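You operate a simulated robot arm through the tools that you are given. There is no shell and no other tool.

The job below is to be done with a simulated robot arm. You get a single attempt, and the scene is never put back.

JOB
Put things in order on the top of the inspect bench. At the end: the orange breather stands on top of the grey gear; the blue brush is in the black scrap tray (marked "FOR SCRAP"); the purple cup stands where the blue brush stood; the black long drift stands where the orange breather stood; the green hub stands where the purple cup stood; whatever was shut is shut again. Leave all else as you found it, and nothing knocked over.

It is judged by the outcome, as a careful person would: the job done as asked, and still so three seconds after it is handed in. It fails if anything else is knocked over, pushed out of place, dropped, spilled or broken.

ROBOT AND FRAMES
A 7-joint arm with a two-finger parallel gripper, fixed in place. Base frame: the origin is on the floor under the middle of its stand, x ahead of it, y to its left, z up; the work surface is at about z = 0.88. Lengths are in m, angles in degrees, forces in N, time in s.
With the tool pointing down near the work surface it reaches from about 0.3 to 0.7 m from the base axis. Its first joint turns from -66.0 to 66.0 degrees. Payload 1.57 kg.
Tool frame: the origin (TCP) lies between the finger pads and is the grasp point; the fingertips stand 0.03 m ahead of it; z points along the fingers, y is the line along which they close. Largest opening 0.11 m; finger width 0.024, thickness 0.012; the body of the gripper, 0.048 by 0.112 m, starts 0.078 m behind the TCP.
Orientation is that of the tool frame in the base frame, as [roll, pitch, yaw] about the fixed x, y, z axes, in that order (R = Rz(yaw) Ry(pitch) Rx(roll)). With the fingers straight down and closing along the base's y, the tool's x points along the base's -x, its y along +y and its z along -z.

CONTROLS
- The arm moves only by the tool send_rows. Its argument "series" is a list of rows, each an object (a shift or turn left out is 0, a gripper value left out holds the last) with "dp": the shift along the tool's x, y, z in m, a list of three; "turn": the turn, a rotation vector about the tool's x, y, z in rad, a list of three; "fingers": the closure, from 0 (fully open) to 1 (shut). In form: [{"dp": [tx, ty, tz], "turn": [ax, ay, az], "fingers": fingers}, ...]. A call has 1 to 20 rows; each row is the pose to reach, as a shift and turn from the pose commanded when the call began, along the tool's axes at that moment. Rows are played at 5 a second. More than 0.05 m and 8.6 degrees between two rows, or a gripper value outside its range, and nothing of the call is played. A pose out of reach is approached as far as the arm can. The call stops where the force on the tool passes 40 N (or 10 N more than at its start, if that is more) or the arm is blocked; 0.2 s more then pass. The fingers move at their own pace (about 0.108 m/s each) and stop on an object; they squeeze with about 41 N. The grip force told is the motor's: it shows also when the fingers shut on nothing. Time passes only in rows, and 0.2 s behind the last, so rows that repeat a pose let the fingers close. The reply holds the time, the measured pose of the TCP, the force on the tool along the base axes, the opening and the grip force, in the units named above and with some noise, with the torque about the TCP (base axes, N m) and any sound that the robot's microphone picked up, and new pictures: "views" is both (left out), scene, wrist or none.
- Cameras (640 x 400 px; columns grow to the right, rows downward): "scene" is fixed at [0.1713, -0.4053, 1.3913]; the picture's right is [0.67, -0.74, 0.00], its down [-0.50, -0.46, -0.73] and it looks along [0.54, 0.49, -0.68] (base axes); focal length 214 px, centre (320, 200). "wrist" rides on the gripper at [0.07, 0.016, -0.141] in the tool frame; the picture's right is [-0.23, 0.97, 0.00], its down [-0.86, -0.20, -0.48] and it looks along [-0.47, -0.11, 0.88] (tool axes); focal length 222 px, centre (320, 200). There is no depth. A picture from a camera that has moved, and an enlarged one, comes with that camera's place and axes in the base frame and with its lens.
- enlarge(camera, box): a new picture of the part [left, top, right, bottom] of that camera's present view, enlarged. No time passes.
- hand_in(): hands the job in; it is judged then, once.

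Nothing tells you positions but the pictures and the camera data. Unless the task says otherwise, let go and move clear before handing in.

The tools are called after ">>>" by a JSON object that holds its "api" and its "payload". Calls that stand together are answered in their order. send_rows: Moves the arm, as the interface text tells. Its arguments: {"type":"object","properties":{"series":{"type":"array","items":{"type":"object","properties":{"dp":{"type":"array","items":{"type":"number"}},"turn":{"type":"array","items":{"type":"number"}},"fingers":{"type":"number"}}}},"views":{"type":"string","enum":["both","scene","wrist","none"]}},"required":["series"]} The other tools are called the same way: enlarge (camera, box) takes an enlarged picture of a part of a camera's view; hand_in () hands the job in.

At the start:

```text
clock: 0.0
ee_pos: [0.462, 0.1296, 1.1903]
tcp_rot: [180.0, -0.1, 180.0]
ft_force: [-0.6, -1.1, -0.5]
ft_torque: [0.04, -0.04, 0.0]
finger_gap: 0.1101
finger_force: 0.2
```

scene: 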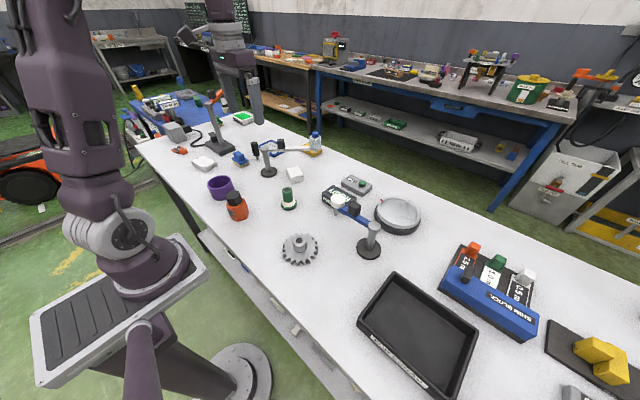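
wrist: 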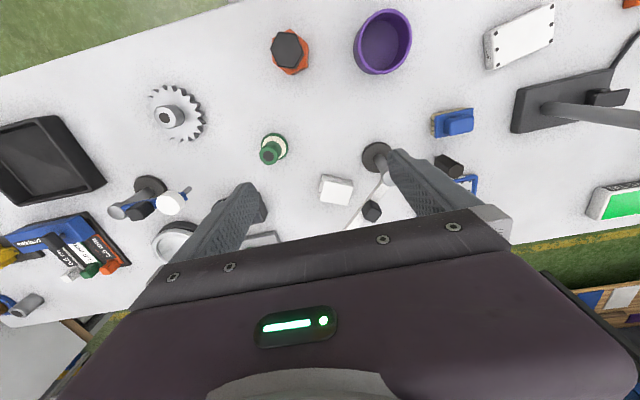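

I see a white bench with a purple cup, orange breather, green hub, grey gear, a black tray and various other items. I will look closer at the parts before moving.

>>> {"api": "enlarge", "payload": {"camera": "scene", "box": [140, 100, 340, 225]}}

>>> {"api": "enlarge", "payload": {"camera": "scene", "box": [260, 160, 440, 272]}}

>>> {"api": "enlarge", "payload": {"camera": "scene", "box": [340, 230, 640, 400]}}

>>> {"api": "enlarge", "payload": {"camera": "wrist", "box": [0, 60, 320, 260]}}

>>> {"api": "enlarge", "payload": {"camera": "wrist", "box": [240, 0, 640, 250]}}

```text
3.20 times, centred on (240, 162) of scene
camera zoom: at [0.1713, -0.4053, 1.3913], right [0.67, -0.74, 0.0], down [-0.5, -0.46, -0.73], along [0.54, 0.49, -0.68], focal length 686 px, centre (576, 320)
```

zoom: 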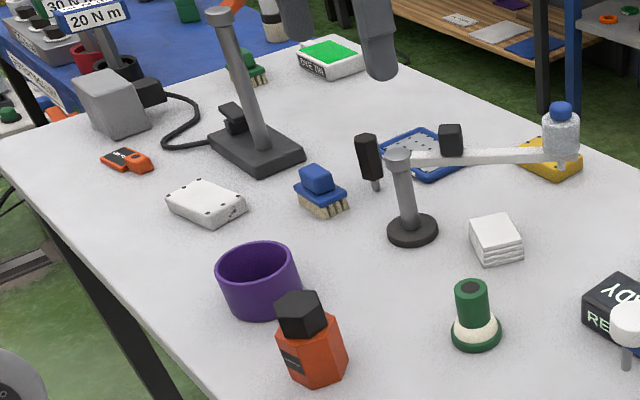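

```text
3.56 times, centred on (350, 216) of scene
camera zoom: at [0.1713, -0.4053, 1.3913], right [0.67, -0.74, 0.0], down [-0.5, -0.46, -0.73], along [0.54, 0.49, -0.68], focal length 763 px, centre (213, 143)
```

zoom: 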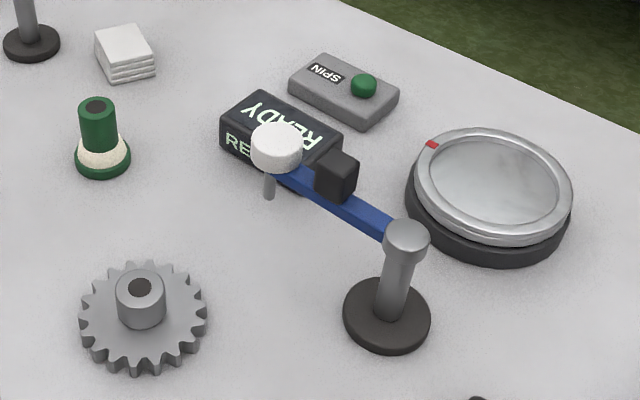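

```text
2.13 times, centred on (490, 315) of scene
camera zoom: at [0.1713, -0.4053, 1.3913], right [0.67, -0.74, 0.0], down [-0.5, -0.46, -0.73], along [0.54, 0.49, -0.68], focal length 458 px, centre (-43, -45)
```

zoom: 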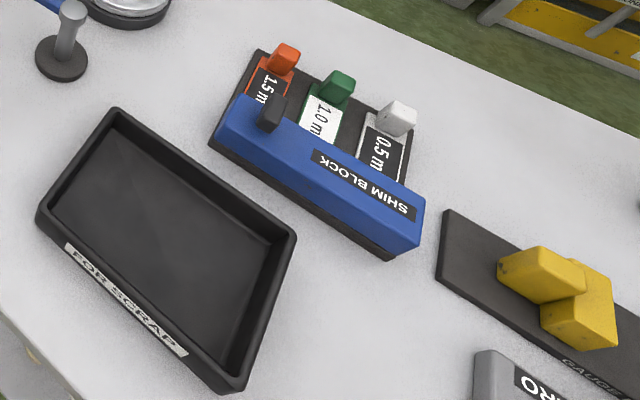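

```text
2.00 times, centred on (160, 160) of wrist
camera zoom: at [0.3919, 0.147, 1.3315], right [0.23, 0.97, 0.0], down [0.86, -0.2, 0.48], along [0.47, -0.11, -0.88], focal length 444 px, centre (640, 280)
```

zoom: 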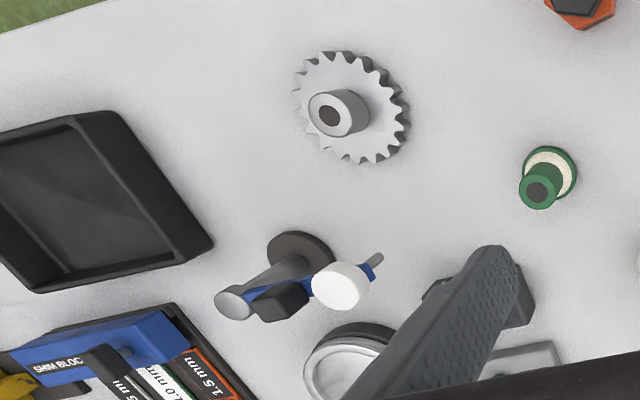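

```text
1.60 times, centred on (440, 125) of wrist
camera zoom: at [0.3919, 0.147, 1.3315], right [0.23, 0.97, 0.0], down [0.86, -0.2, 0.48], along [0.47, -0.11, -0.88], focal length 355 px, centre (128, 320)
```

zoom: 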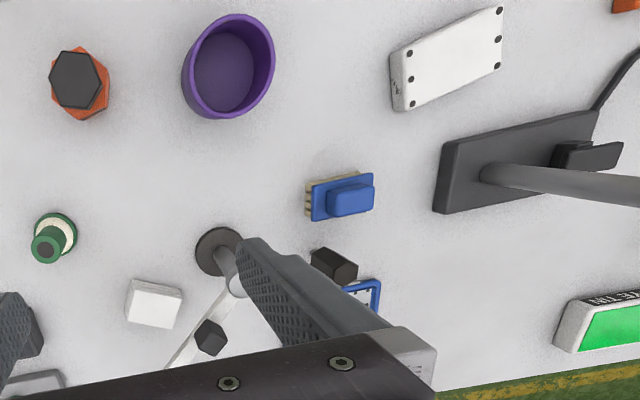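

I can make out most named items, but not yet the black long drift. I look closer at the candidate and the rest of the bench.

>>> {"api": "enlarge", "payload": {"camera": "scene", "box": [225, 120, 335, 190]}}

>>> {"api": "enlarge", "payload": {"camera": "scene", "box": [120, 80, 270, 170]}}

>>> {"api": "enlarge", "payload": {"camera": "wrist", "box": [420, 60, 640, 240]}}

>>> {"api": "enlarge", "payload": {"camera": "wrist", "box": [0, 170, 200, 340]}}

>>> {"api": "enlarge", "payload": {"camera": "scene", "box": [540, 300, 640, 400]}}

>>> {"api": "enlarge", "payload": {"camera": "scene", "box": [200, 230, 340, 330]}}

```text
5.71 times, centred on (280, 155) of scene
camera zoom: at [0.1713, -0.4053, 1.3913], right [0.67, -0.74, 0.0], down [-0.5, -0.46, -0.73], along [0.54, 0.49, -0.68], focal length 1226 px, centre (549, 457)
```

zoom: 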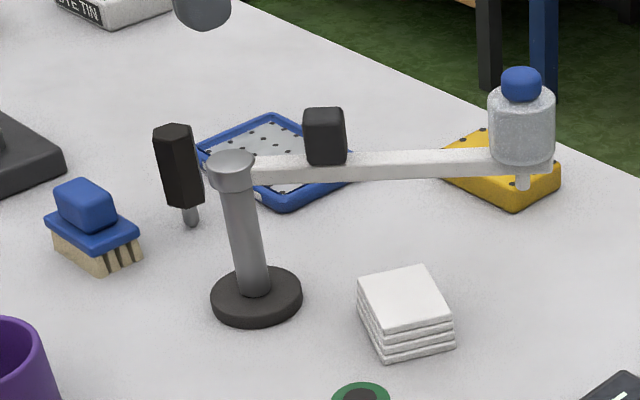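

```text
4.27 times, centred on (195, 125) of scene
camera zoom: at [0.1713, -0.4053, 1.3913], right [0.67, -0.74, 0.0], down [-0.5, -0.46, -0.73], along [0.54, 0.49, -0.68], focal length 915 px, centre (853, 520)
```

zoom: 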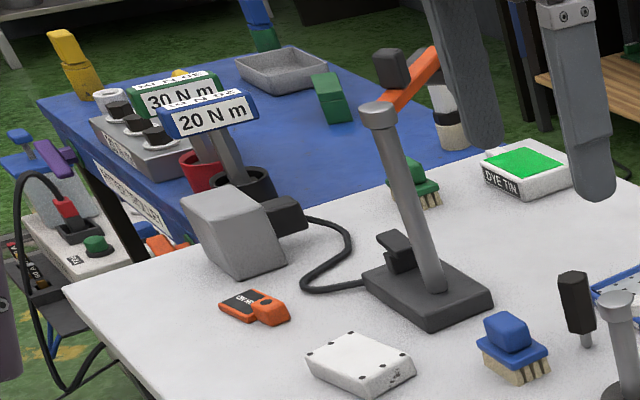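

```text
2.22 times, centred on (530, 150) of wrist
camera zoom: at [0.3919, 0.147, 1.3315], right [0.23, 0.97, 0.0], down [0.86, -0.2, 0.48], along [0.47, -0.11, -0.88], focal length 494 px, centre (-147, 311)
```

zoom: 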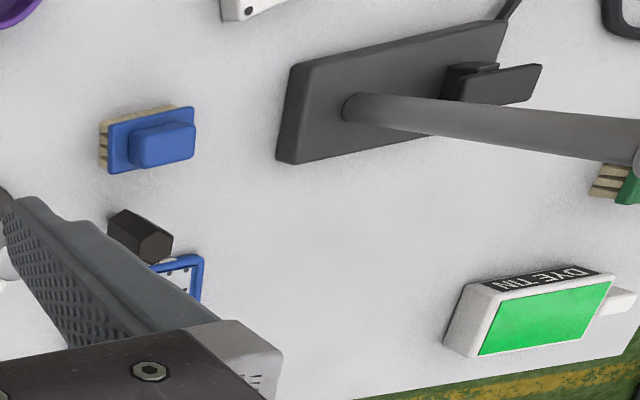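

```text
2.35 times, centred on (100, 255) of wrist
camera zoom: at [0.3919, 0.147, 1.3315], right [0.23, 0.97, 0.0], down [0.86, -0.2, 0.48], along [0.47, -0.11, -0.88], focal length 523 px, centre (838, 71)
```

zoom: 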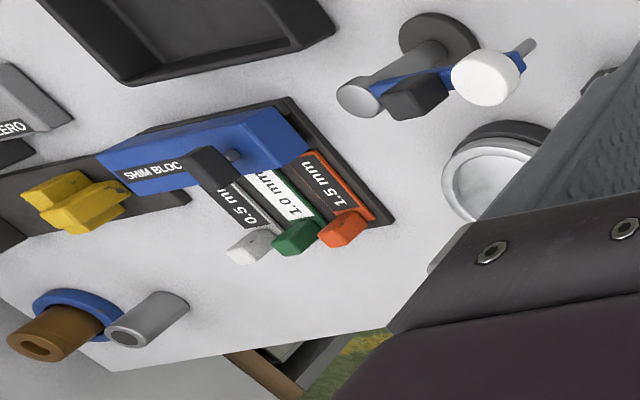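

```text
4.00 times, centred on (590, 350) of scene
camera zoom: at [0.1713, -0.4053, 1.3913], right [0.67, -0.74, 0.0], down [-0.5, -0.46, -0.73], along [0.54, 0.49, -0.68], focal length 858 px, centre (-760, -400)
```

zoom: 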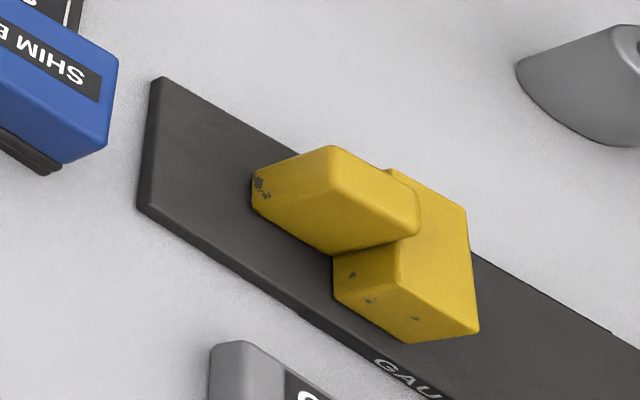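

```text
4.00 times, centred on (270, 280) of scene
camera zoom: at [0.1713, -0.4053, 1.3913], right [0.67, -0.74, 0.0], down [-0.5, -0.46, -0.73], along [0.54, 0.49, -0.68], focal length 858 px, centre (520, -120)
```

zoom: 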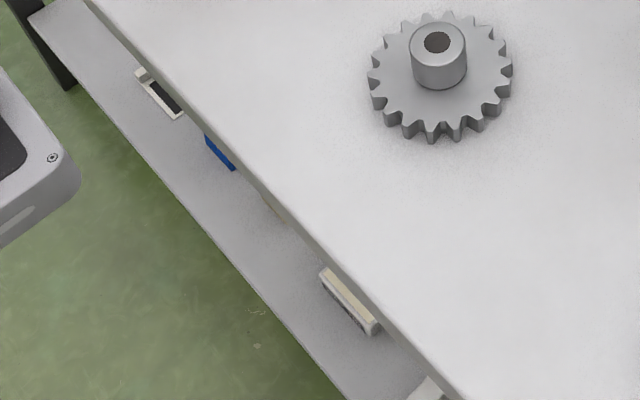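

The bench items are located roughly: breather about (0.35, 0.12), cup (0.37, 0.27), brush (0.52, 0.37), a black hexagonal drift about (0.59, 0.35), hub (0.49, 0.03), gear (0.386, -0.136), tray (0.41, -0.466). Next I move over near the breather for a closer look.

>>> {"api": "send_rows", "payload": {"series": [{"dp": [0.03, 0, 0.02]}, {"dp": [0.06, -0.003, 0.04]}, {"dp": [0.09, -0.006, 0.06]}, {"dp": [0.112, -0.008, 0.08]}, {"dp": [0.112, -0.008, 0.08]}], "views": "both"}}

```text
clock: 1.2
ee_pos: [0.3515, 0.1206, 1.11]
tcp_rot: [180.0, 0.0, -179.9]
ft_force: [-0.2, 0.3, 0.2]
ft_torque: [0.04, -0.02, 0.02]
finger_gap: 0.1097
finger_force: 0.1
camera wrist: at [0.2801, 0.1376, 1.2515], right [0.23, 0.97, 0.0], down [0.85, -0.2, 0.48], along [0.47, -0.11, -0.88], focal length 222 px, centre (320, 200)
```

scene: 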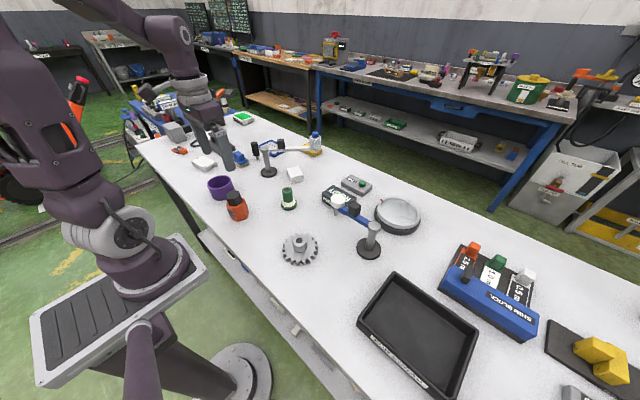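
wrist: 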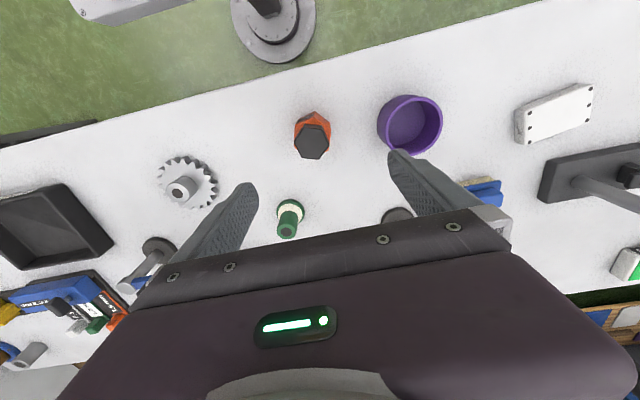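

The arm is now above the breather at (0.35, 0.12). I enlarge the wrist picture for exact positions and orientation.

>>> {"api": "enlarge", "payload": {"camera": "wrist", "box": [240, 80, 400, 180]}}

>>> {"api": "enlarge", "payload": {"camera": "wrist", "box": [130, 130, 290, 230]}}

>>> {"api": "enlarge", "payload": {"camera": "wrist", "box": [340, 70, 500, 170]}}

>>> {"api": "enlarge", "payload": {"camera": "scene", "box": [190, 160, 320, 241]}}

>>> {"api": "enlarge", "payload": {"camera": "scene", "box": [260, 220, 340, 270]}}

```text
4.00 times, centred on (320, 130) of wrist
camera zoom: at [0.2801, 0.1376, 1.2515], right [0.23, 0.97, 0.0], down [0.85, -0.2, 0.48], along [0.47, -0.11, -0.88], focal length 888 px, centre (320, 480)
```

zoom: 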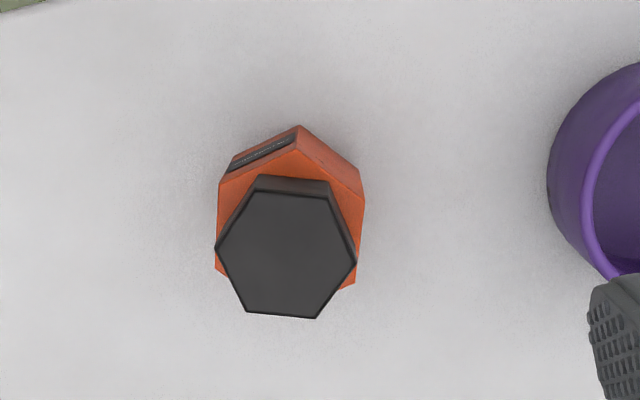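

```text
4.00 times, centred on (210, 180) of wrist
camera zoom: at [0.2801, 0.1376, 1.2515], right [0.23, 0.97, 0.0], down [0.85, -0.2, 0.48], along [0.47, -0.11, -0.88], focal length 888 px, centre (760, 280)
```

zoom: 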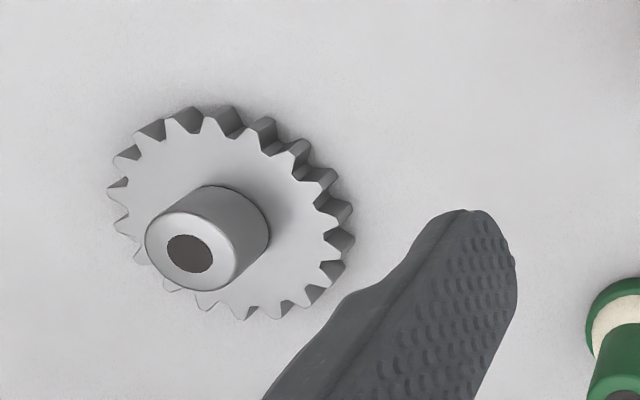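

```text
4.00 times, centred on (420, 120) of wrist
camera zoom: at [0.2801, 0.1376, 1.2515], right [0.23, 0.97, 0.0], down [0.85, -0.2, 0.48], along [0.47, -0.11, -0.88], focal length 888 px, centre (-80, 520)
```

zoom: 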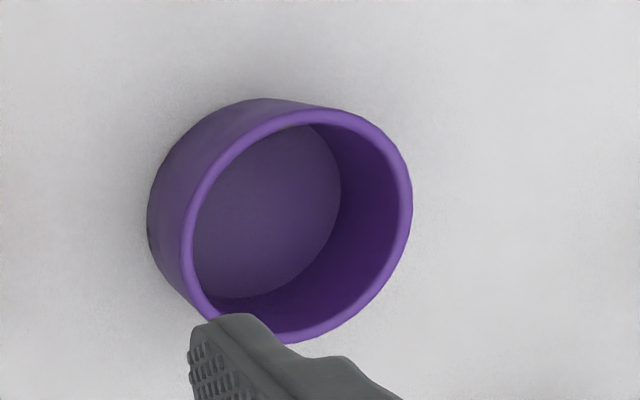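

```text
4.92 times, centred on (255, 200) of scene
camera zoom: at [0.1712, -0.4053, 1.3913], right [0.67, -0.74, 0.0], down [-0.5, -0.46, -0.73], along [0.54, 0.49, -0.68], focal length 1056 px, centre (640, 198)
```

zoom: 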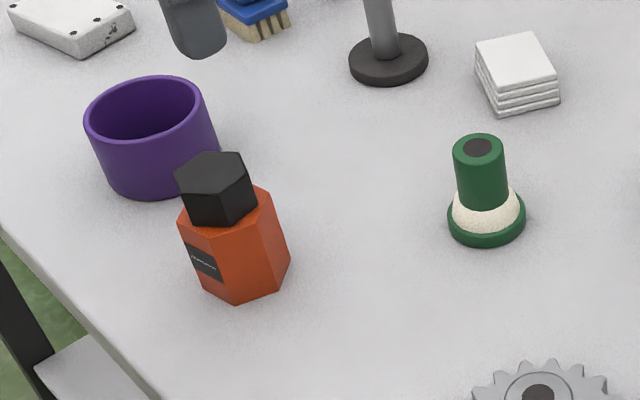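

```text
8.00 times, centred on (300, 245) of scene
camera zoom: at [0.1712, -0.4053, 1.3913], right [0.67, -0.74, 0.0], down [-0.5, -0.46, -0.73], along [0.54, 0.49, -0.68], focal length 1716 px, centre (480, -160)
```

zoom: 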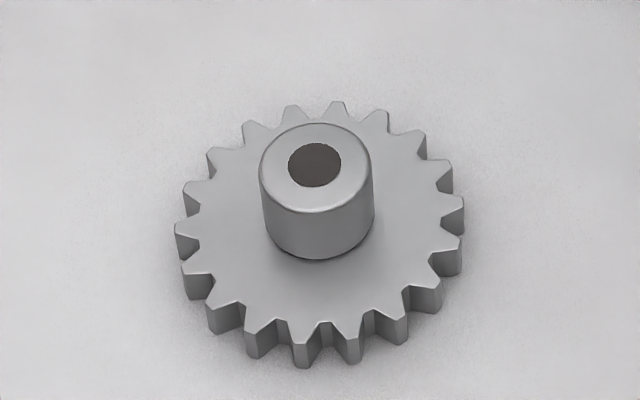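

The breather's axis is at about (0.352, 0.109) with body flats turned 18° from the current closing line; the gear boss top is at (0.390, -0.132, 0.922), about 37 mm wide. I align over the breather and lower part-way to check.

>>> {"api": "send_rows", "payload": {"series": [{"dp": [-0.0005, -0.004, 0.01], "turn": [0, 0, 0.105]}, {"dp": [-0.001, -0.008, 0.03], "turn": [0, 0, 0.21]}, {"dp": [-0.002, -0.0125, 0.06], "turn": [0, 0, 0.314]}, {"dp": [-0.002, -0.0125, 0.09], "turn": [0, 0, 0.314]}, {"dp": [-0.002, -0.0125, 0.09], "turn": [0, 0, 0.314]}], "views": "both"}}

```text
clock: 2.4
ee_pos: [0.356, 0.1115, 1.0201]
tcp_rot: [180.0, -0.1, 161.9]
ft_force: [-0.5, 0.3, 0.0]
ft_torque: [-0.03, 0.0, -0.01]
finger_gap: 0.1099
finger_force: 0.1
camera wrist: at [0.2929, 0.1481, 1.1612], right [0.52, 0.86, 0.0], down [0.75, -0.45, 0.48], along [0.41, -0.25, -0.88], focal length 222 px, centre (320, 200)
```

scene: 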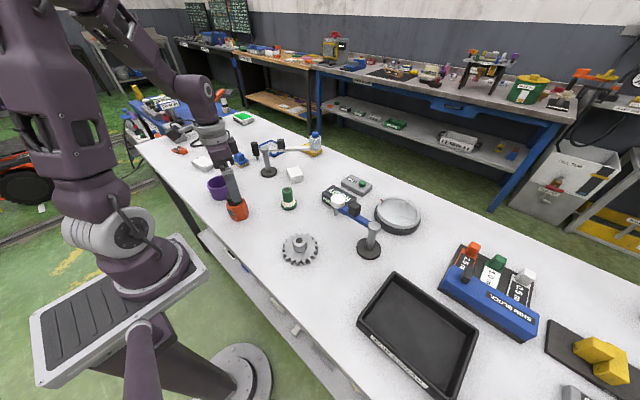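
wrist: 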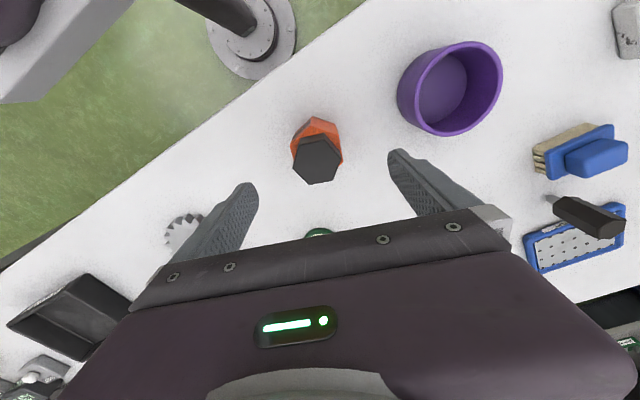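

The tool is turned and closer above the breather; the drift is now visible at the right of the wrist picture. I enlarge both.

>>> {"api": "enlarge", "payload": {"camera": "wrist", "box": [240, 90, 400, 190]}}

>>> {"api": "enlarge", "payload": {"camera": "wrist", "box": [500, 110, 640, 280]}}

```text
4.00 times, centred on (320, 140) of wrist
camera zoom: at [0.2929, 0.1481, 1.1612], right [0.52, 0.86, 0.0], down [0.75, -0.45, 0.48], along [0.41, -0.25, -0.88], focal length 888 px, centre (320, 440)
```

zoom: 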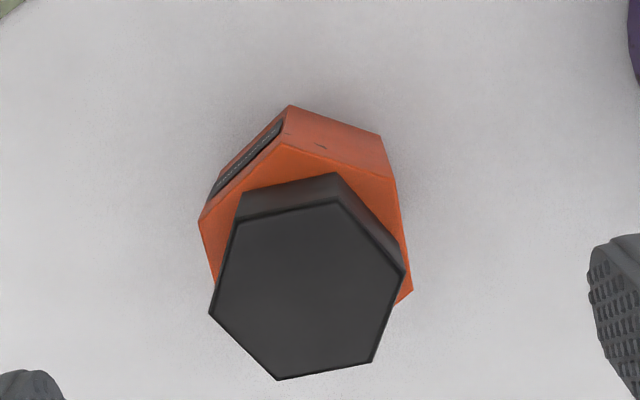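

```text
2.35 times, centred on (570, 195) of wrist
camera zoom: at [0.2929, 0.1481, 1.1612], right [0.52, 0.86, 0.0], down [0.75, -0.45, 0.48], along [0.41, -0.25, -0.88], focal length 523 px, centre (-268, 212)
```

zoom: 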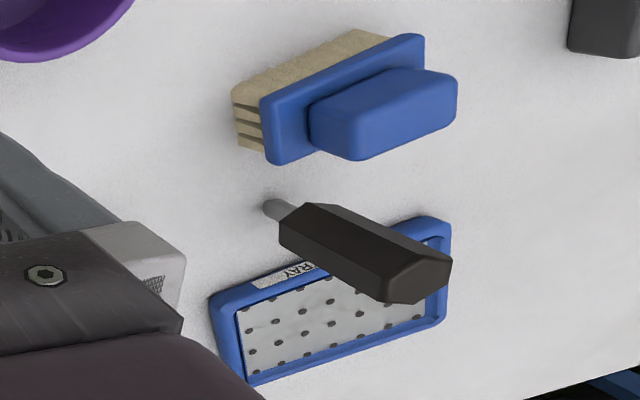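

The breather axis is at about (0.350, 0.110), 4–5 mm off the present tool axis, and its flats line up with the fingers. The drift stands upright on a thin pin at about (0.59, 0.35), so it will need care. Next I correct and go down around the breather body, then close.

>>> {"api": "send_rows", "payload": {"series": [{"dp": [0.002, -0.0014, 0.02]}, {"dp": [0.0039, -0.0028, 0.04]}, {"dp": [0.0039, -0.0028, 0.06]}, {"dp": [0.0039, -0.0028, 0.08]}, {"dp": [0.0039, -0.0028, 0.095]}, {"dp": [0.0039, -0.0028, 0.101]}, {"dp": [0.0039, -0.0028, 0.101]}], "views": "both"}}

```text
clock: 4.0
ee_pos: [0.3472, 0.1085, 0.9194]
tcp_rot: [180.0, 0.0, 162.0]
ft_force: [-0.1, -0.8, 0.2]
ft_torque: [-0.02, -0.02, 0.0]
finger_gap: 0.1101
finger_force: 0.0
camera wrist: at [0.2852, 0.1463, 1.0601], right [0.52, 0.86, 0.0], down [0.75, -0.45, 0.48], along [0.41, -0.25, -0.88], focal length 222 px, centre (320, 200)
```

scene: 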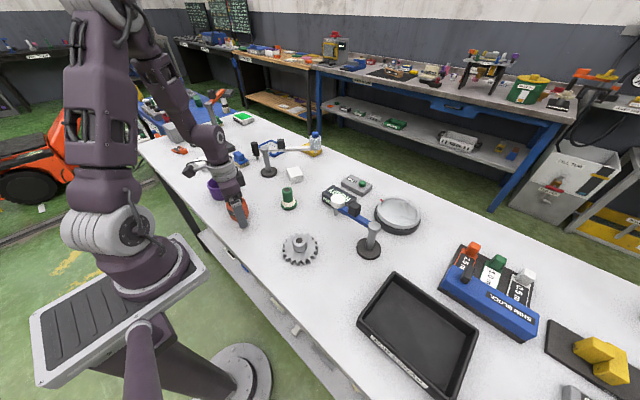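
wrist: 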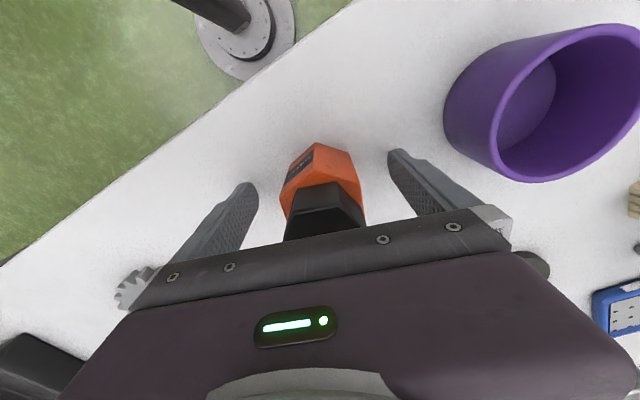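

The breather sits between the open fingers. I enlarge to check centring before closing.

>>> {"api": "enlarge", "payload": {"camera": "wrist", "box": [220, 120, 420, 245]}}

>>> {"api": "enlarge", "payload": {"camera": "scene", "box": [190, 160, 290, 240]}}

```text
3.20 times, centred on (320, 182) of wrist
camera zoom: at [0.2852, 0.1463, 1.0601], right [0.52, 0.86, 0.0], down [0.75, -0.45, 0.48], along [0.41, -0.25, -0.88], focal length 711 px, centre (320, 256)
```

zoom: 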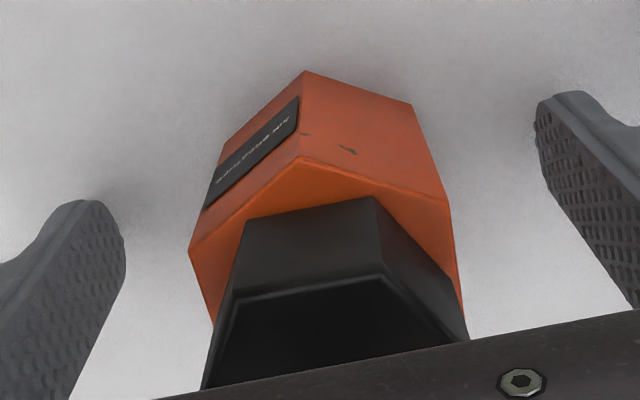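

```text
5.00 times, centred on (240, 200) of scene
camera zoom: at [0.1713, -0.4053, 1.3913], right [0.67, -0.74, 0.0], down [-0.5, -0.46, -0.73], along [0.54, 0.49, -0.68], focal length 1072 px, centre (720, 200)
```

zoom: 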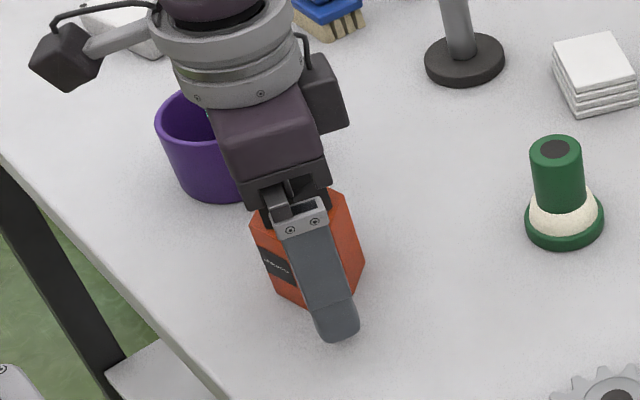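

The breather centre is about 4 mm off along the tool's x, so I shift by that and then close the fingers.

>>> {"api": "send_rows", "payload": {"series": [{"dp": [-0.0035, 0, 0]}, {"dp": [-0.0035, 0, 0], "fingers": 0.3}, {"dp": [-0.0035, 0, 0], "fingers": 0.6}, {"dp": [-0.0035, 0, 0], "fingers": 0.8}, {"dp": [-0.0035, 0, 0], "fingers": 0.8}], "views": "wrist"}}

```text
clock: 5.2
ee_pos: [0.3522, 0.1075, 0.9194]
tcp_rot: [-180.0, 0.0, 162.0]
ft_force: [1.6, -0.7, 1.5]
ft_torque: [-0.06, -0.09, 0.0]
finger_gap: 0.0497
finger_force: 41.7
camera wrist: at [0.2889, 0.1453, 1.0607], right [0.52, 0.86, 0.0], down [0.75, -0.45, 0.48], along [0.41, -0.25, -0.88], focal length 222 px, centre (320, 200)
```

wrist: 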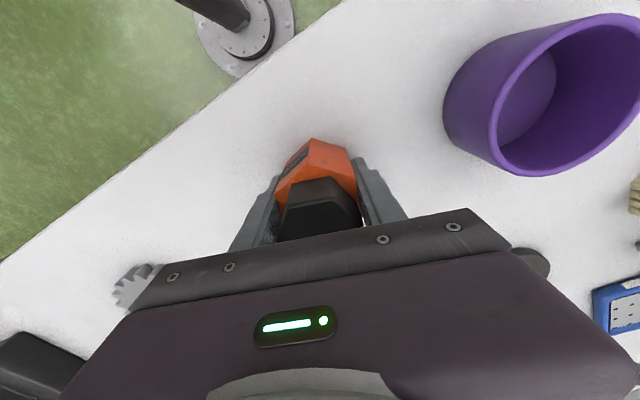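

The breather is gripped (gap 49.7 mm); its spot was (0.3505, 0.108). I lift it and carry it above the gear boss at (0.390, -0.132).

>>> {"api": "send_rows", "payload": {"series": [{"dp": [-0.0035, 0, -0.01]}, {"dp": [-0.0035, 0, -0.03]}, {"dp": [-0.0035, 0, -0.06]}, {"dp": [-0.0035, 0, -0.09]}, {"dp": [-0.0035, 0, -0.11]}], "views": "wrist"}}

```text
clock: 6.4
ee_pos: [0.3541, 0.1065, 1.0319]
tcp_rot: [180.0, 0.0, 161.9]
ft_force: [-0.4, 0.1, -3.2]
ft_torque: [-0.01, -0.02, -0.04]
finger_gap: 0.0496
finger_force: 40.9
camera wrist: at [0.2909, 0.1437, 1.1734], right [0.52, 0.86, 0.0], down [0.75, -0.45, 0.48], along [0.41, -0.25, -0.88], focal length 222 px, centre (320, 200)
```

wrist: 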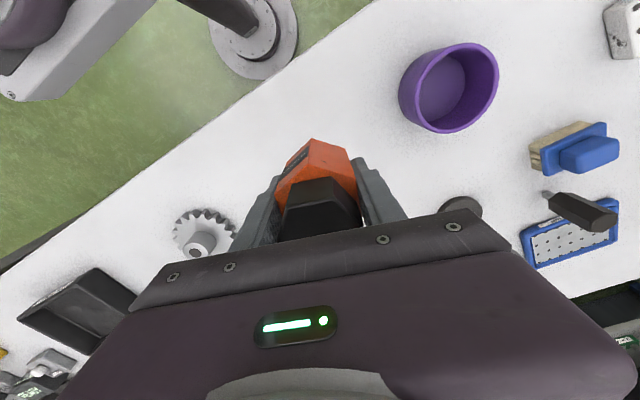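

The breather is lifted clear. Now I carry it across to above the gear.

>>> {"api": "send_rows", "payload": {"series": [{"dp": [-0.0137, -0.0269, 0]}, {"dp": [-0.0274, -0.0539, 0]}, {"dp": [-0.041, -0.0808, 0]}, {"dp": [-0.0547, -0.1077, 0]}, {"dp": [-0.0684, -0.1346, 0]}, {"dp": [-0.082, -0.1616, 0]}, {"dp": [-0.0957, -0.1885, 0]}, {"dp": [-0.1094, -0.2154, 0]}, {"dp": [-0.1094, -0.2154, 0]}], "views": "both"}}

```text
clock: 8.4
ee_pos: [0.3911, -0.1326, 1.0297]
tcp_rot: [-180.0, 0.1, 162.1]
ft_force: [0.2, -0.1, -1.8]
ft_torque: [0.02, -0.01, 0.02]
finger_gap: 0.0495
finger_force: 40.9
camera wrist: at [0.3283, -0.0957, 1.1713], right [0.52, 0.86, 0.0], down [0.75, -0.45, 0.48], along [0.41, -0.25, -0.88], focal length 222 px, centre (320, 200)
```

scene: 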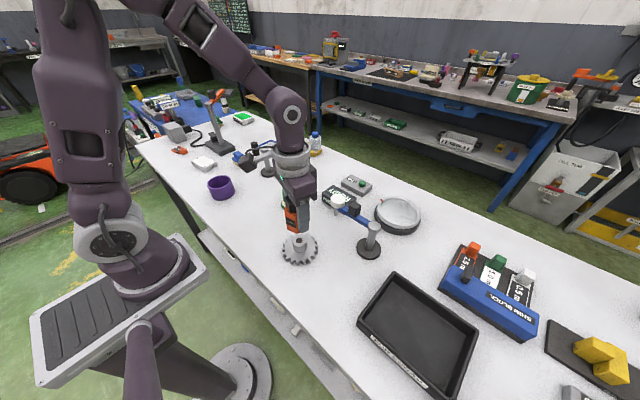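
wrist: 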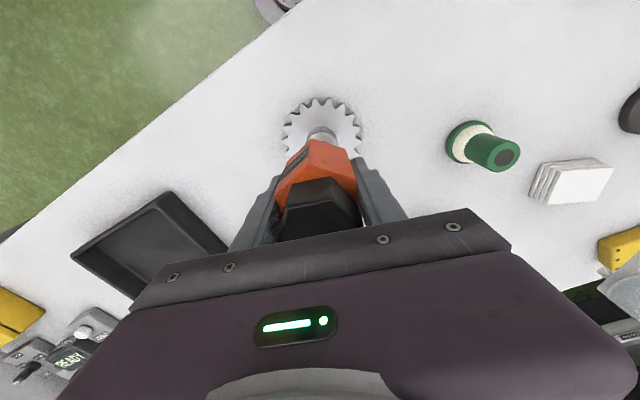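

The breather hangs above the gear. I enlarge both views to check the alignment.

>>> {"api": "enlarge", "payload": {"camera": "wrist", "box": [240, 80, 400, 180]}}

>>> {"api": "enlarge", "payload": {"camera": "scene", "box": [250, 185, 350, 275]}}

```text
4.00 times, centred on (320, 130) of wrist
camera zoom: at [0.3283, -0.0957, 1.1713], right [0.52, 0.86, 0.0], down [0.75, -0.45, 0.48], along [0.41, -0.25, -0.88], focal length 888 px, centre (320, 480)
```

zoom: 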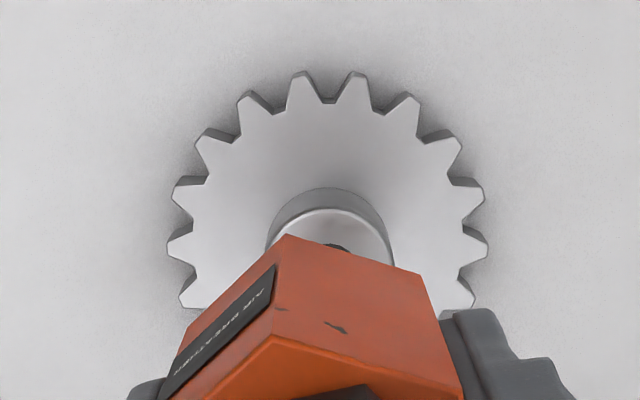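

```text
4.44 times, centred on (300, 230) of scene
camera zoom: at [0.1713, -0.4053, 1.3913], right [0.67, -0.74, 0.0], down [-0.5, -0.46, -0.73], along [0.54, 0.49, -0.68], focal length 953 px, centre (409, 67)
```

zoom: 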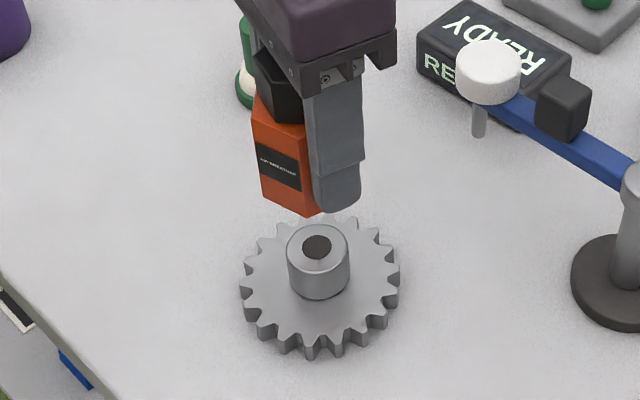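

The boss centre is about 4 mm further toward +y than the breather's axis. I correct and lower most of the way, then check again.

>>> {"api": "send_rows", "payload": {"series": [{"dp": [0, 0.0036, 0.0]}, {"dp": [0, 0.0036, 0.02]}, {"dp": [0, 0.0036, 0.04]}, {"dp": [0, 0.0036, 0.058]}, {"dp": [0, 0.0036, 0.058]}], "views": "both"}}

>>> {"api": "enlarge", "payload": {"camera": "scene", "box": [260, 195, 350, 275]}}

>>> {"api": "enlarge", "payload": {"camera": "wrist", "box": [240, 80, 400, 180]}}

```text
clock: 9.6
ee_pos: [0.3933, -0.1275, 0.9701]
tcp_rot: [179.9, 0.0, 161.9]
ft_force: [-0.9, -0.3, -1.4]
ft_torque: [-0.02, 0.0, -0.01]
finger_gap: 0.0495
finger_force: 41.0
camera wrist: at [0.331, -0.0904, 1.112], right [0.52, 0.86, 0.0], down [0.75, -0.45, 0.48], along [0.41, -0.25, -0.88], focal length 222 px, centre (320, 200)
```

scene: 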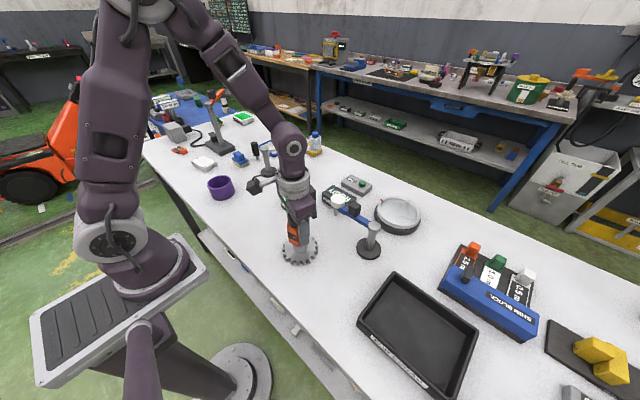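
wrist: 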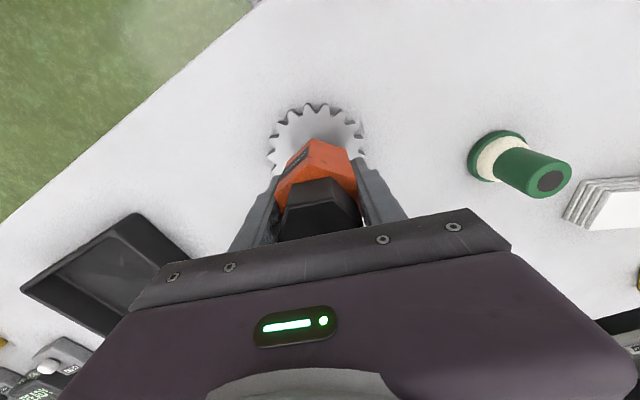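

```text
5.00 times, centred on (305, 235) of scene
camera zoom: at [0.1713, -0.4053, 1.3913], right [0.67, -0.74, 0.0], down [-0.5, -0.46, -0.73], along [0.54, 0.49, -0.68], focal length 1072 px, centre (395, 25)
```

zoom: 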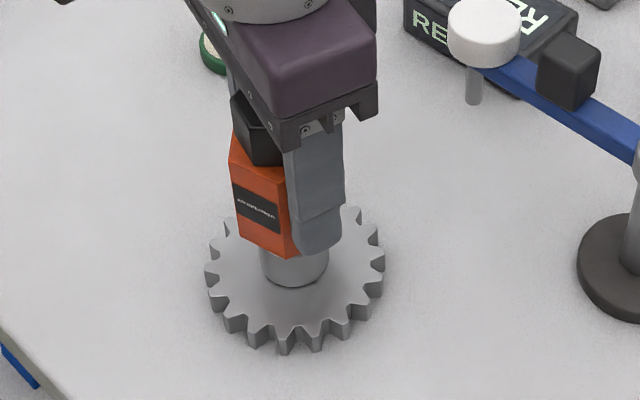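

```text
4.00 times, centred on (320, 130) of wrist
camera zoom: at [0.331, -0.0904, 1.112], right [0.52, 0.86, 0.0], down [0.75, -0.45, 0.48], along [0.41, -0.25, -0.88], focal length 888 px, centre (320, 480)
```

zoom: 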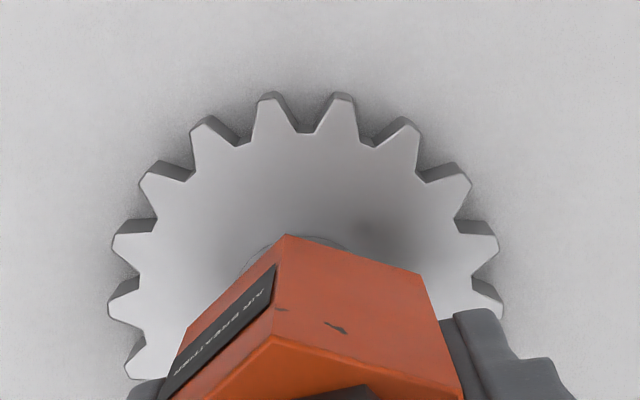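

The breather is now within about 2 mm of the boss centre, a centimetre above it. I make a small correction and lower gently while watching the force.

>>> {"api": "send_rows", "payload": {"series": [{"dp": [0.0009, -0.0014, 0.0]}, {"dp": [0.0009, -0.0014, 0.003]}, {"dp": [0.0009, -0.0014, 0.006]}, {"dp": [0.0009, -0.0014, 0.0075]}, {"dp": [0.0009, -0.0014, 0.0075]}], "views": "wrist"}}

>>> {"api": "enlarge", "payload": {"camera": "scene", "box": [270, 205, 330, 265]}}

```text
clock: 10.8
ee_pos: [0.392, -0.1294, 0.9636]
tcp_rot: [-179.9, 0.0, 162.1]
ft_force: [-0.5, -0.5, -2.0]
ft_torque: [-0.01, 0.0, 0.01]
finger_gap: 0.0494
finger_force: 41.2
camera wrist: at [0.3294, -0.092, 1.1052], right [0.52, 0.86, 0.0], down [0.75, -0.45, 0.48], along [0.41, -0.25, -0.88], focal length 222 px, centre (320, 200)
```

wrist: 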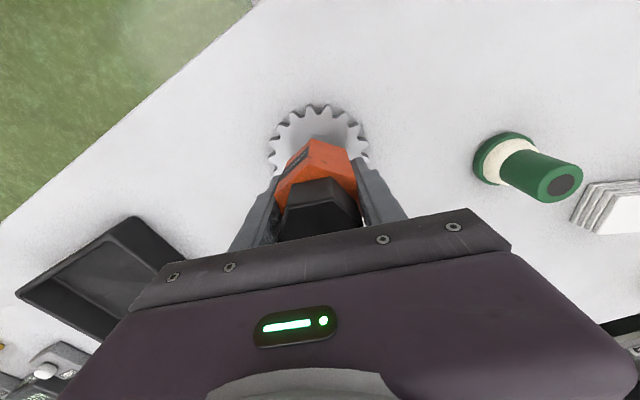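

```text
6.67 times, centred on (300, 235) of scene
camera zoom: at [0.1713, -0.4053, 1.3913], right [0.67, -0.74, 0.0], down [-0.5, -0.46, -0.73], along [0.54, 0.49, -0.68], focal length 1430 px, centre (453, -33)
```

zoom: 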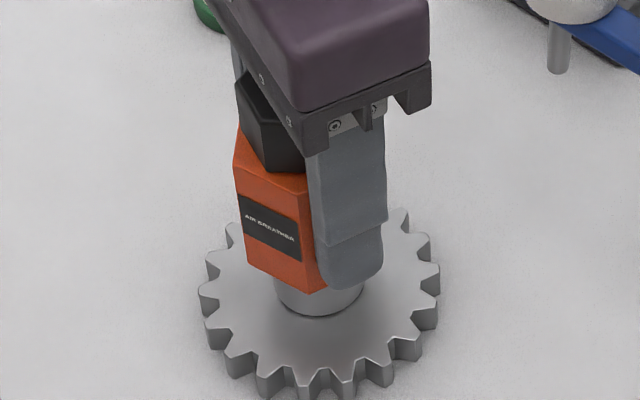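

Not touching yet (force about the weight alone). I lower further in 1 mm steps.

>>> {"api": "send_rows", "payload": {"series": [{"dp": [0, 0, 0.001]}, {"dp": [0, 0, 0.002]}, {"dp": [0, 0, 0.003]}, {"dp": [0, 0, 0.003]}], "views": "none"}}

```text
clock: 11.8
ee_pos: [0.3939, -0.1309, 0.9609]
tcp_rot: [180.0, 0.2, 162.0]
ft_force: [1.5, -0.4, 30.6]
ft_torque: [0.05, -0.06, 0.03]
finger_gap: 0.0496
finger_force: 40.6
```

Contact: 30 N upward, so the breather is on the boss. I ease off slightly, then open the fingers.

>>> {"api": "send_rows", "payload": {"series": [{"dp": [0, 0, -0.0008]}, {"dp": [0, 0, -0.0008]}], "views": "none"}}

```text
clock: 12.4
ee_pos: [0.3921, -0.1303, 0.9616]
tcp_rot: [-180.0, 0.0, 162.0]
ft_force: [0.5, 0.3, -2.1]
ft_torque: [-0.01, -0.02, -0.01]
finger_gap: 0.0498
finger_force: 41.5
```

Now it hovers a fraction of a millimetre; I lower 0.4 mm and release slowly.

>>> {"api": "send_rows", "payload": {"series": [{"dp": [0, 0, 0.0004]}, {"dp": [0, 0, 0.0004]}, {"dp": [0, 0, 0.0004], "fingers": 0.5}, {"dp": [0, 0, 0.0004], "fingers": 0.4}, {"dp": [0, 0, 0.0004], "fingers": 0.2}, {"dp": [0, 0, 0.0004], "fingers": 0.2}], "views": "both"}}

>>> {"api": "enlarge", "payload": {"camera": "scene", "box": [270, 205, 330, 265]}}

>>> {"api": "enlarge", "payload": {"camera": "wrist", "box": [220, 90, 420, 240]}}

```text
clock: 13.8
ee_pos: [0.3935, -0.1301, 0.9612]
tcp_rot: [179.9, 0.0, 162.0]
ft_force: [-0.2, 0.4, 1.1]
ft_torque: [-0.01, 0.0, 0.01]
finger_gap: 0.088
finger_force: 0.1
camera wrist: at [0.3301, -0.0927, 1.1026], right [0.52, 0.86, 0.0], down [0.75, -0.45, 0.48], along [0.41, -0.25, -0.88], focal length 222 px, centre (320, 200)
```

scene: 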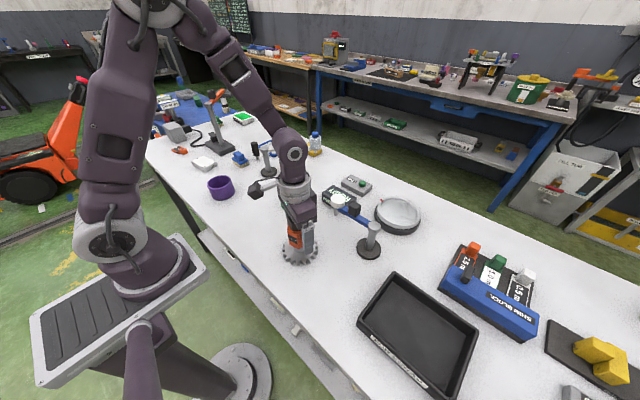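
wrist: 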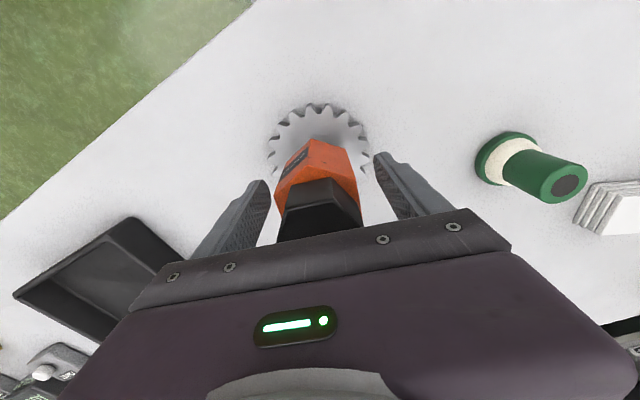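

```text
6.67 times, centred on (300, 235) of scene
camera zoom: at [0.1713, -0.4053, 1.3913], right [0.67, -0.74, 0.0], down [-0.5, -0.46, -0.73], along [0.54, 0.49, -0.68], focal length 1430 px, centre (453, -33)
```

zoom: 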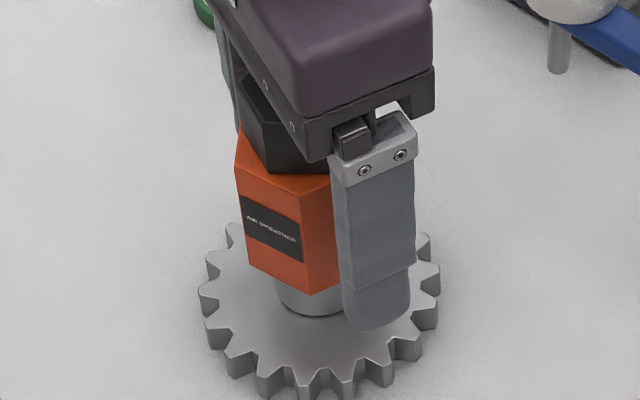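

```text
2.67 times, centred on (320, 165) of wrist
camera zoom: at [0.3301, -0.0927, 1.1026], right [0.52, 0.86, 0.0], down [0.75, -0.45, 0.48], along [0.41, -0.25, -0.88], focal length 592 px, centre (320, 293)
```

zoom: 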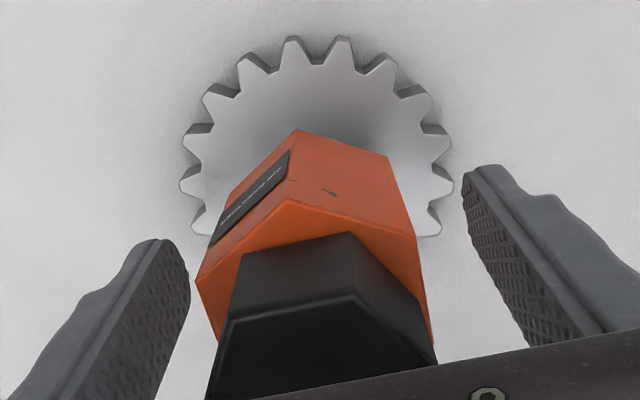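

The breather stands on the gear boss, level and centred. I raise straight up clear of it.

>>> {"api": "send_rows", "payload": {"series": [{"dp": [0, 0, -0.02], "fingers": 0.2}, {"dp": [0, 0, -0.05]}, {"dp": [0, 0, -0.09]}, {"dp": [0, 0, -0.13]}, {"dp": [0, 0, -0.17]}], "views": "both"}}

>>> {"api": "enlarge", "payload": {"camera": "scene", "box": [260, 195, 340, 275]}}

>>> {"api": "enlarge", "payload": {"camera": "wrist", "box": [240, 80, 400, 180]}}

```text
clock: 15.0
ee_pos: [0.396, -0.1278, 1.1325]
tcp_rot: [180.0, 0.1, 162.0]
ft_force: [0.7, -0.5, -0.4]
ft_torque: [-0.02, -0.03, 0.01]
finger_gap: 0.0879
finger_force: 0.0
camera wrist: at [0.3336, -0.0908, 1.2728], right [0.52, 0.86, 0.0], down [0.75, -0.45, 0.48], along [0.41, -0.25, -0.88], focal length 222 px, centre (320, 200)
```

scene: 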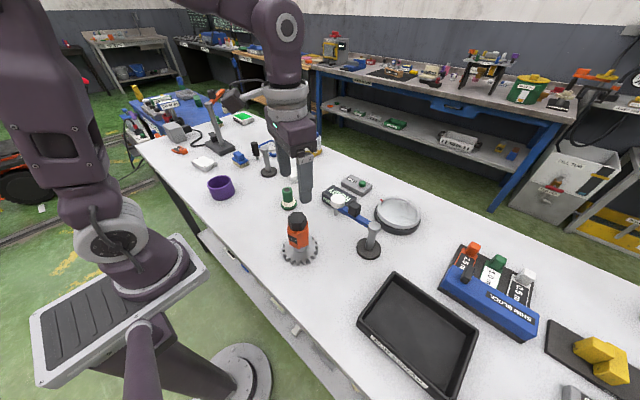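
wrist: 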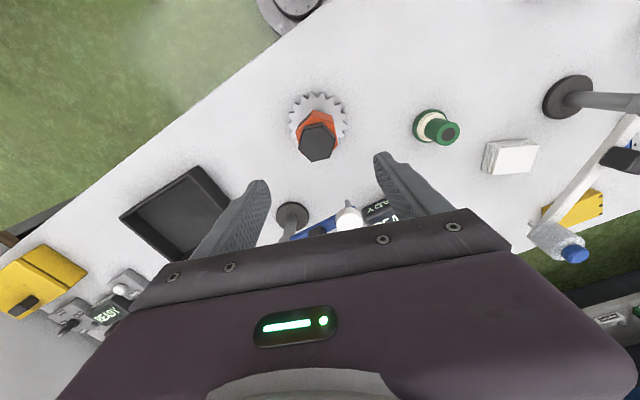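

```text
5.00 times, centred on (300, 235) of scene
camera zoom: at [0.1712, -0.4052, 1.3913], right [0.67, -0.74, 0.0], down [-0.5, -0.46, -0.73], along [0.54, 0.49, -0.68], focal length 1072 px, centre (420, 25)
```

zoom: 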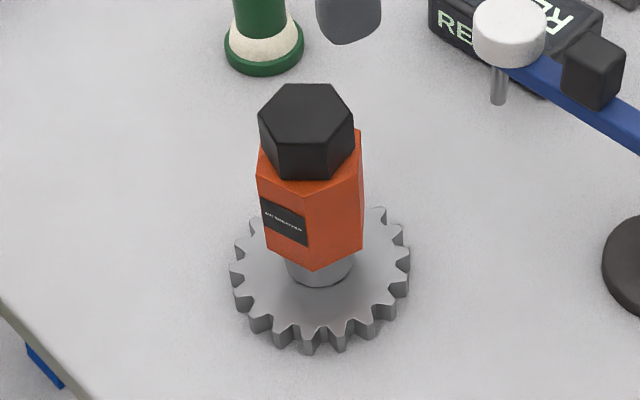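

```text
4.00 times, centred on (320, 130) of wrist
camera zoom: at [0.3336, -0.0908, 1.2728], right [0.52, 0.86, 0.0], down [0.75, -0.45, 0.48], along [0.41, -0.25, -0.88], focal length 888 px, centre (320, 480)
```

zoom: 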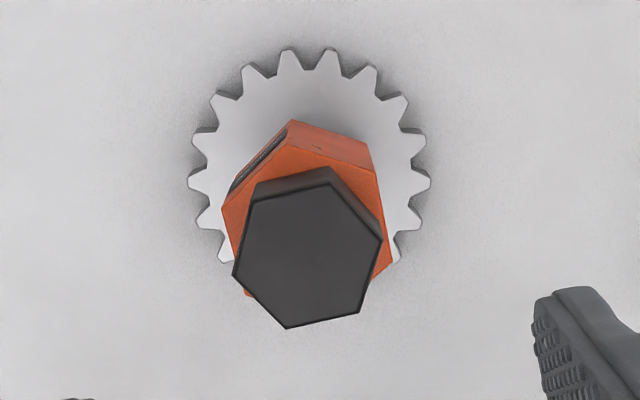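

The breather is standing centred on the gear, which has not moved. Next I travel high over to the drift for a close look.

>>> {"api": "send_rows", "payload": {"series": [{"dp": [0.003, 0.04, -0.02], "turn": [0, 0, -0.03]}, {"dp": [0.006, 0.08, -0.02], "turn": [0, 0, -0.06]}, {"dp": [0.009, 0.12, -0.02], "turn": [0, 0, -0.09]}, {"dp": [0.012, 0.16, -0.02], "turn": [0, 0, -0.12]}, {"dp": [0.015, 0.2, -0.02], "turn": [0, 0, -0.15]}, {"dp": [0.017, 0.24, -0.02], "turn": [0, 0, -0.18]}, {"dp": [0.02, 0.28, -0.02], "turn": [0, 0, -0.21]}, {"dp": [0.023, 0.32, -0.02], "turn": [0, 0, -0.24]}, {"dp": [0.026, 0.36, -0.02], "turn": [0, 0, -0.27]}, {"dp": [0.029, 0.4, -0.02], "turn": [0, 0, -0.3]}, {"dp": [0.0321, 0.4417, -0.02], "turn": [0, 0, -0.314]}, {"dp": [0.0321, 0.4417, -0.02], "turn": [0, 0, -0.314]}], "views": "both"}}

```text
clock: 17.6
ee_pos: [0.4963, 0.2988, 1.1533]
tcp_rot: [-180.0, 0.0, -180.0]
ft_force: [-0.1, -0.1, -0.1]
ft_torque: [-0.03, -0.01, 0.01]
finger_gap: 0.0882
finger_force: 0.2
camera wrist: at [0.425, 0.3156, 1.2937], right [0.23, 0.97, 0.0], down [0.86, -0.2, 0.48], along [0.47, -0.11, -0.88], focal length 222 px, centre (320, 200)
```

scene: 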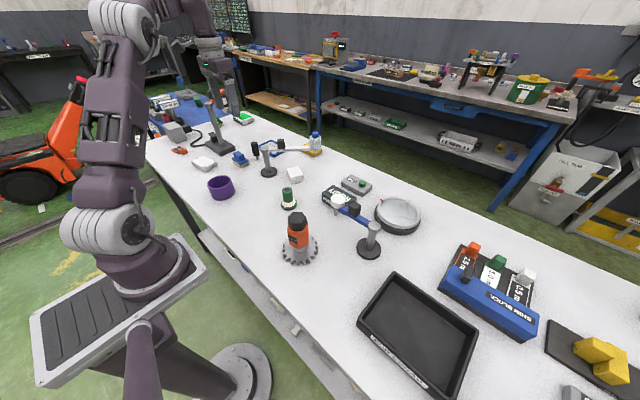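
wrist: 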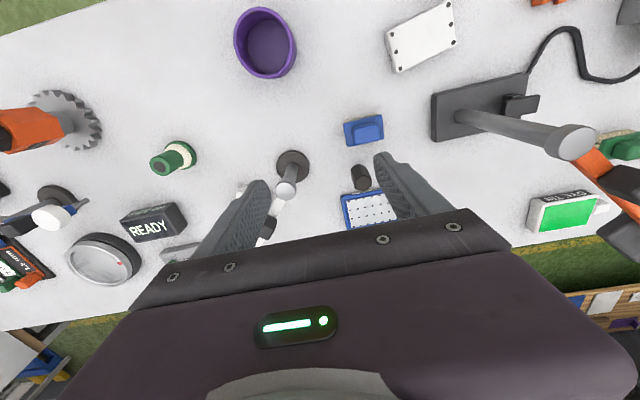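

The drift, brush and post are in view between the fingers. I enlarge them.

>>> {"api": "enlarge", "payload": {"camera": "wrist", "box": [320, 100, 420, 220]}}

>>> {"api": "enlarge", "payload": {"camera": "scene", "box": [225, 125, 305, 185]}}

```text
3.33 times, centred on (370, 160) of wrist
camera zoom: at [0.425, 0.3156, 1.2937], right [0.23, 0.97, 0.0], down [0.86, -0.2, 0.48], along [0.47, -0.11, -0.88], focal length 740 px, centre (153, 333)
```

zoom: 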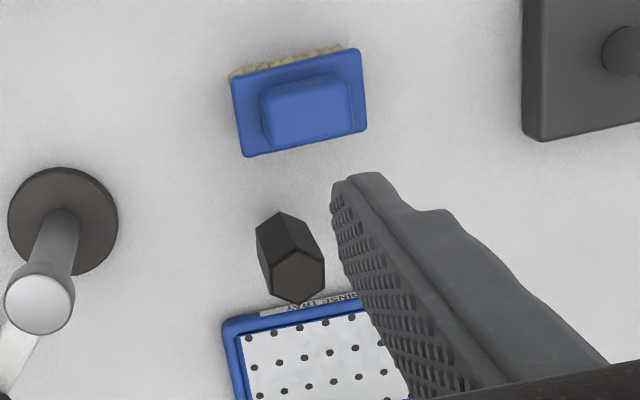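

```text
6.67 times, centred on (265, 155) of scene
camera zoom: at [0.1713, -0.4052, 1.3913], right [0.67, -0.74, 0.0], down [-0.5, -0.46, -0.73], along [0.54, 0.49, -0.68], focal length 1430 px, centre (687, 500)
```

zoom: 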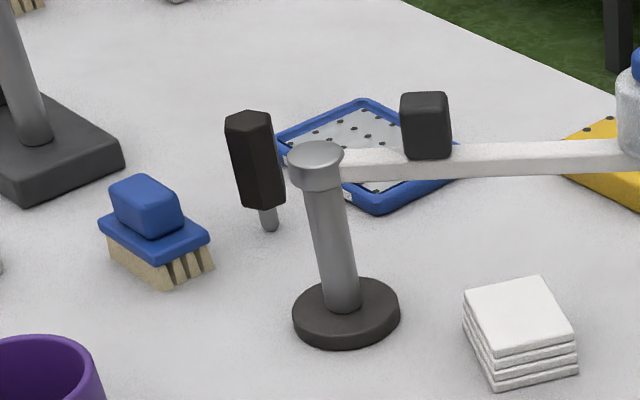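

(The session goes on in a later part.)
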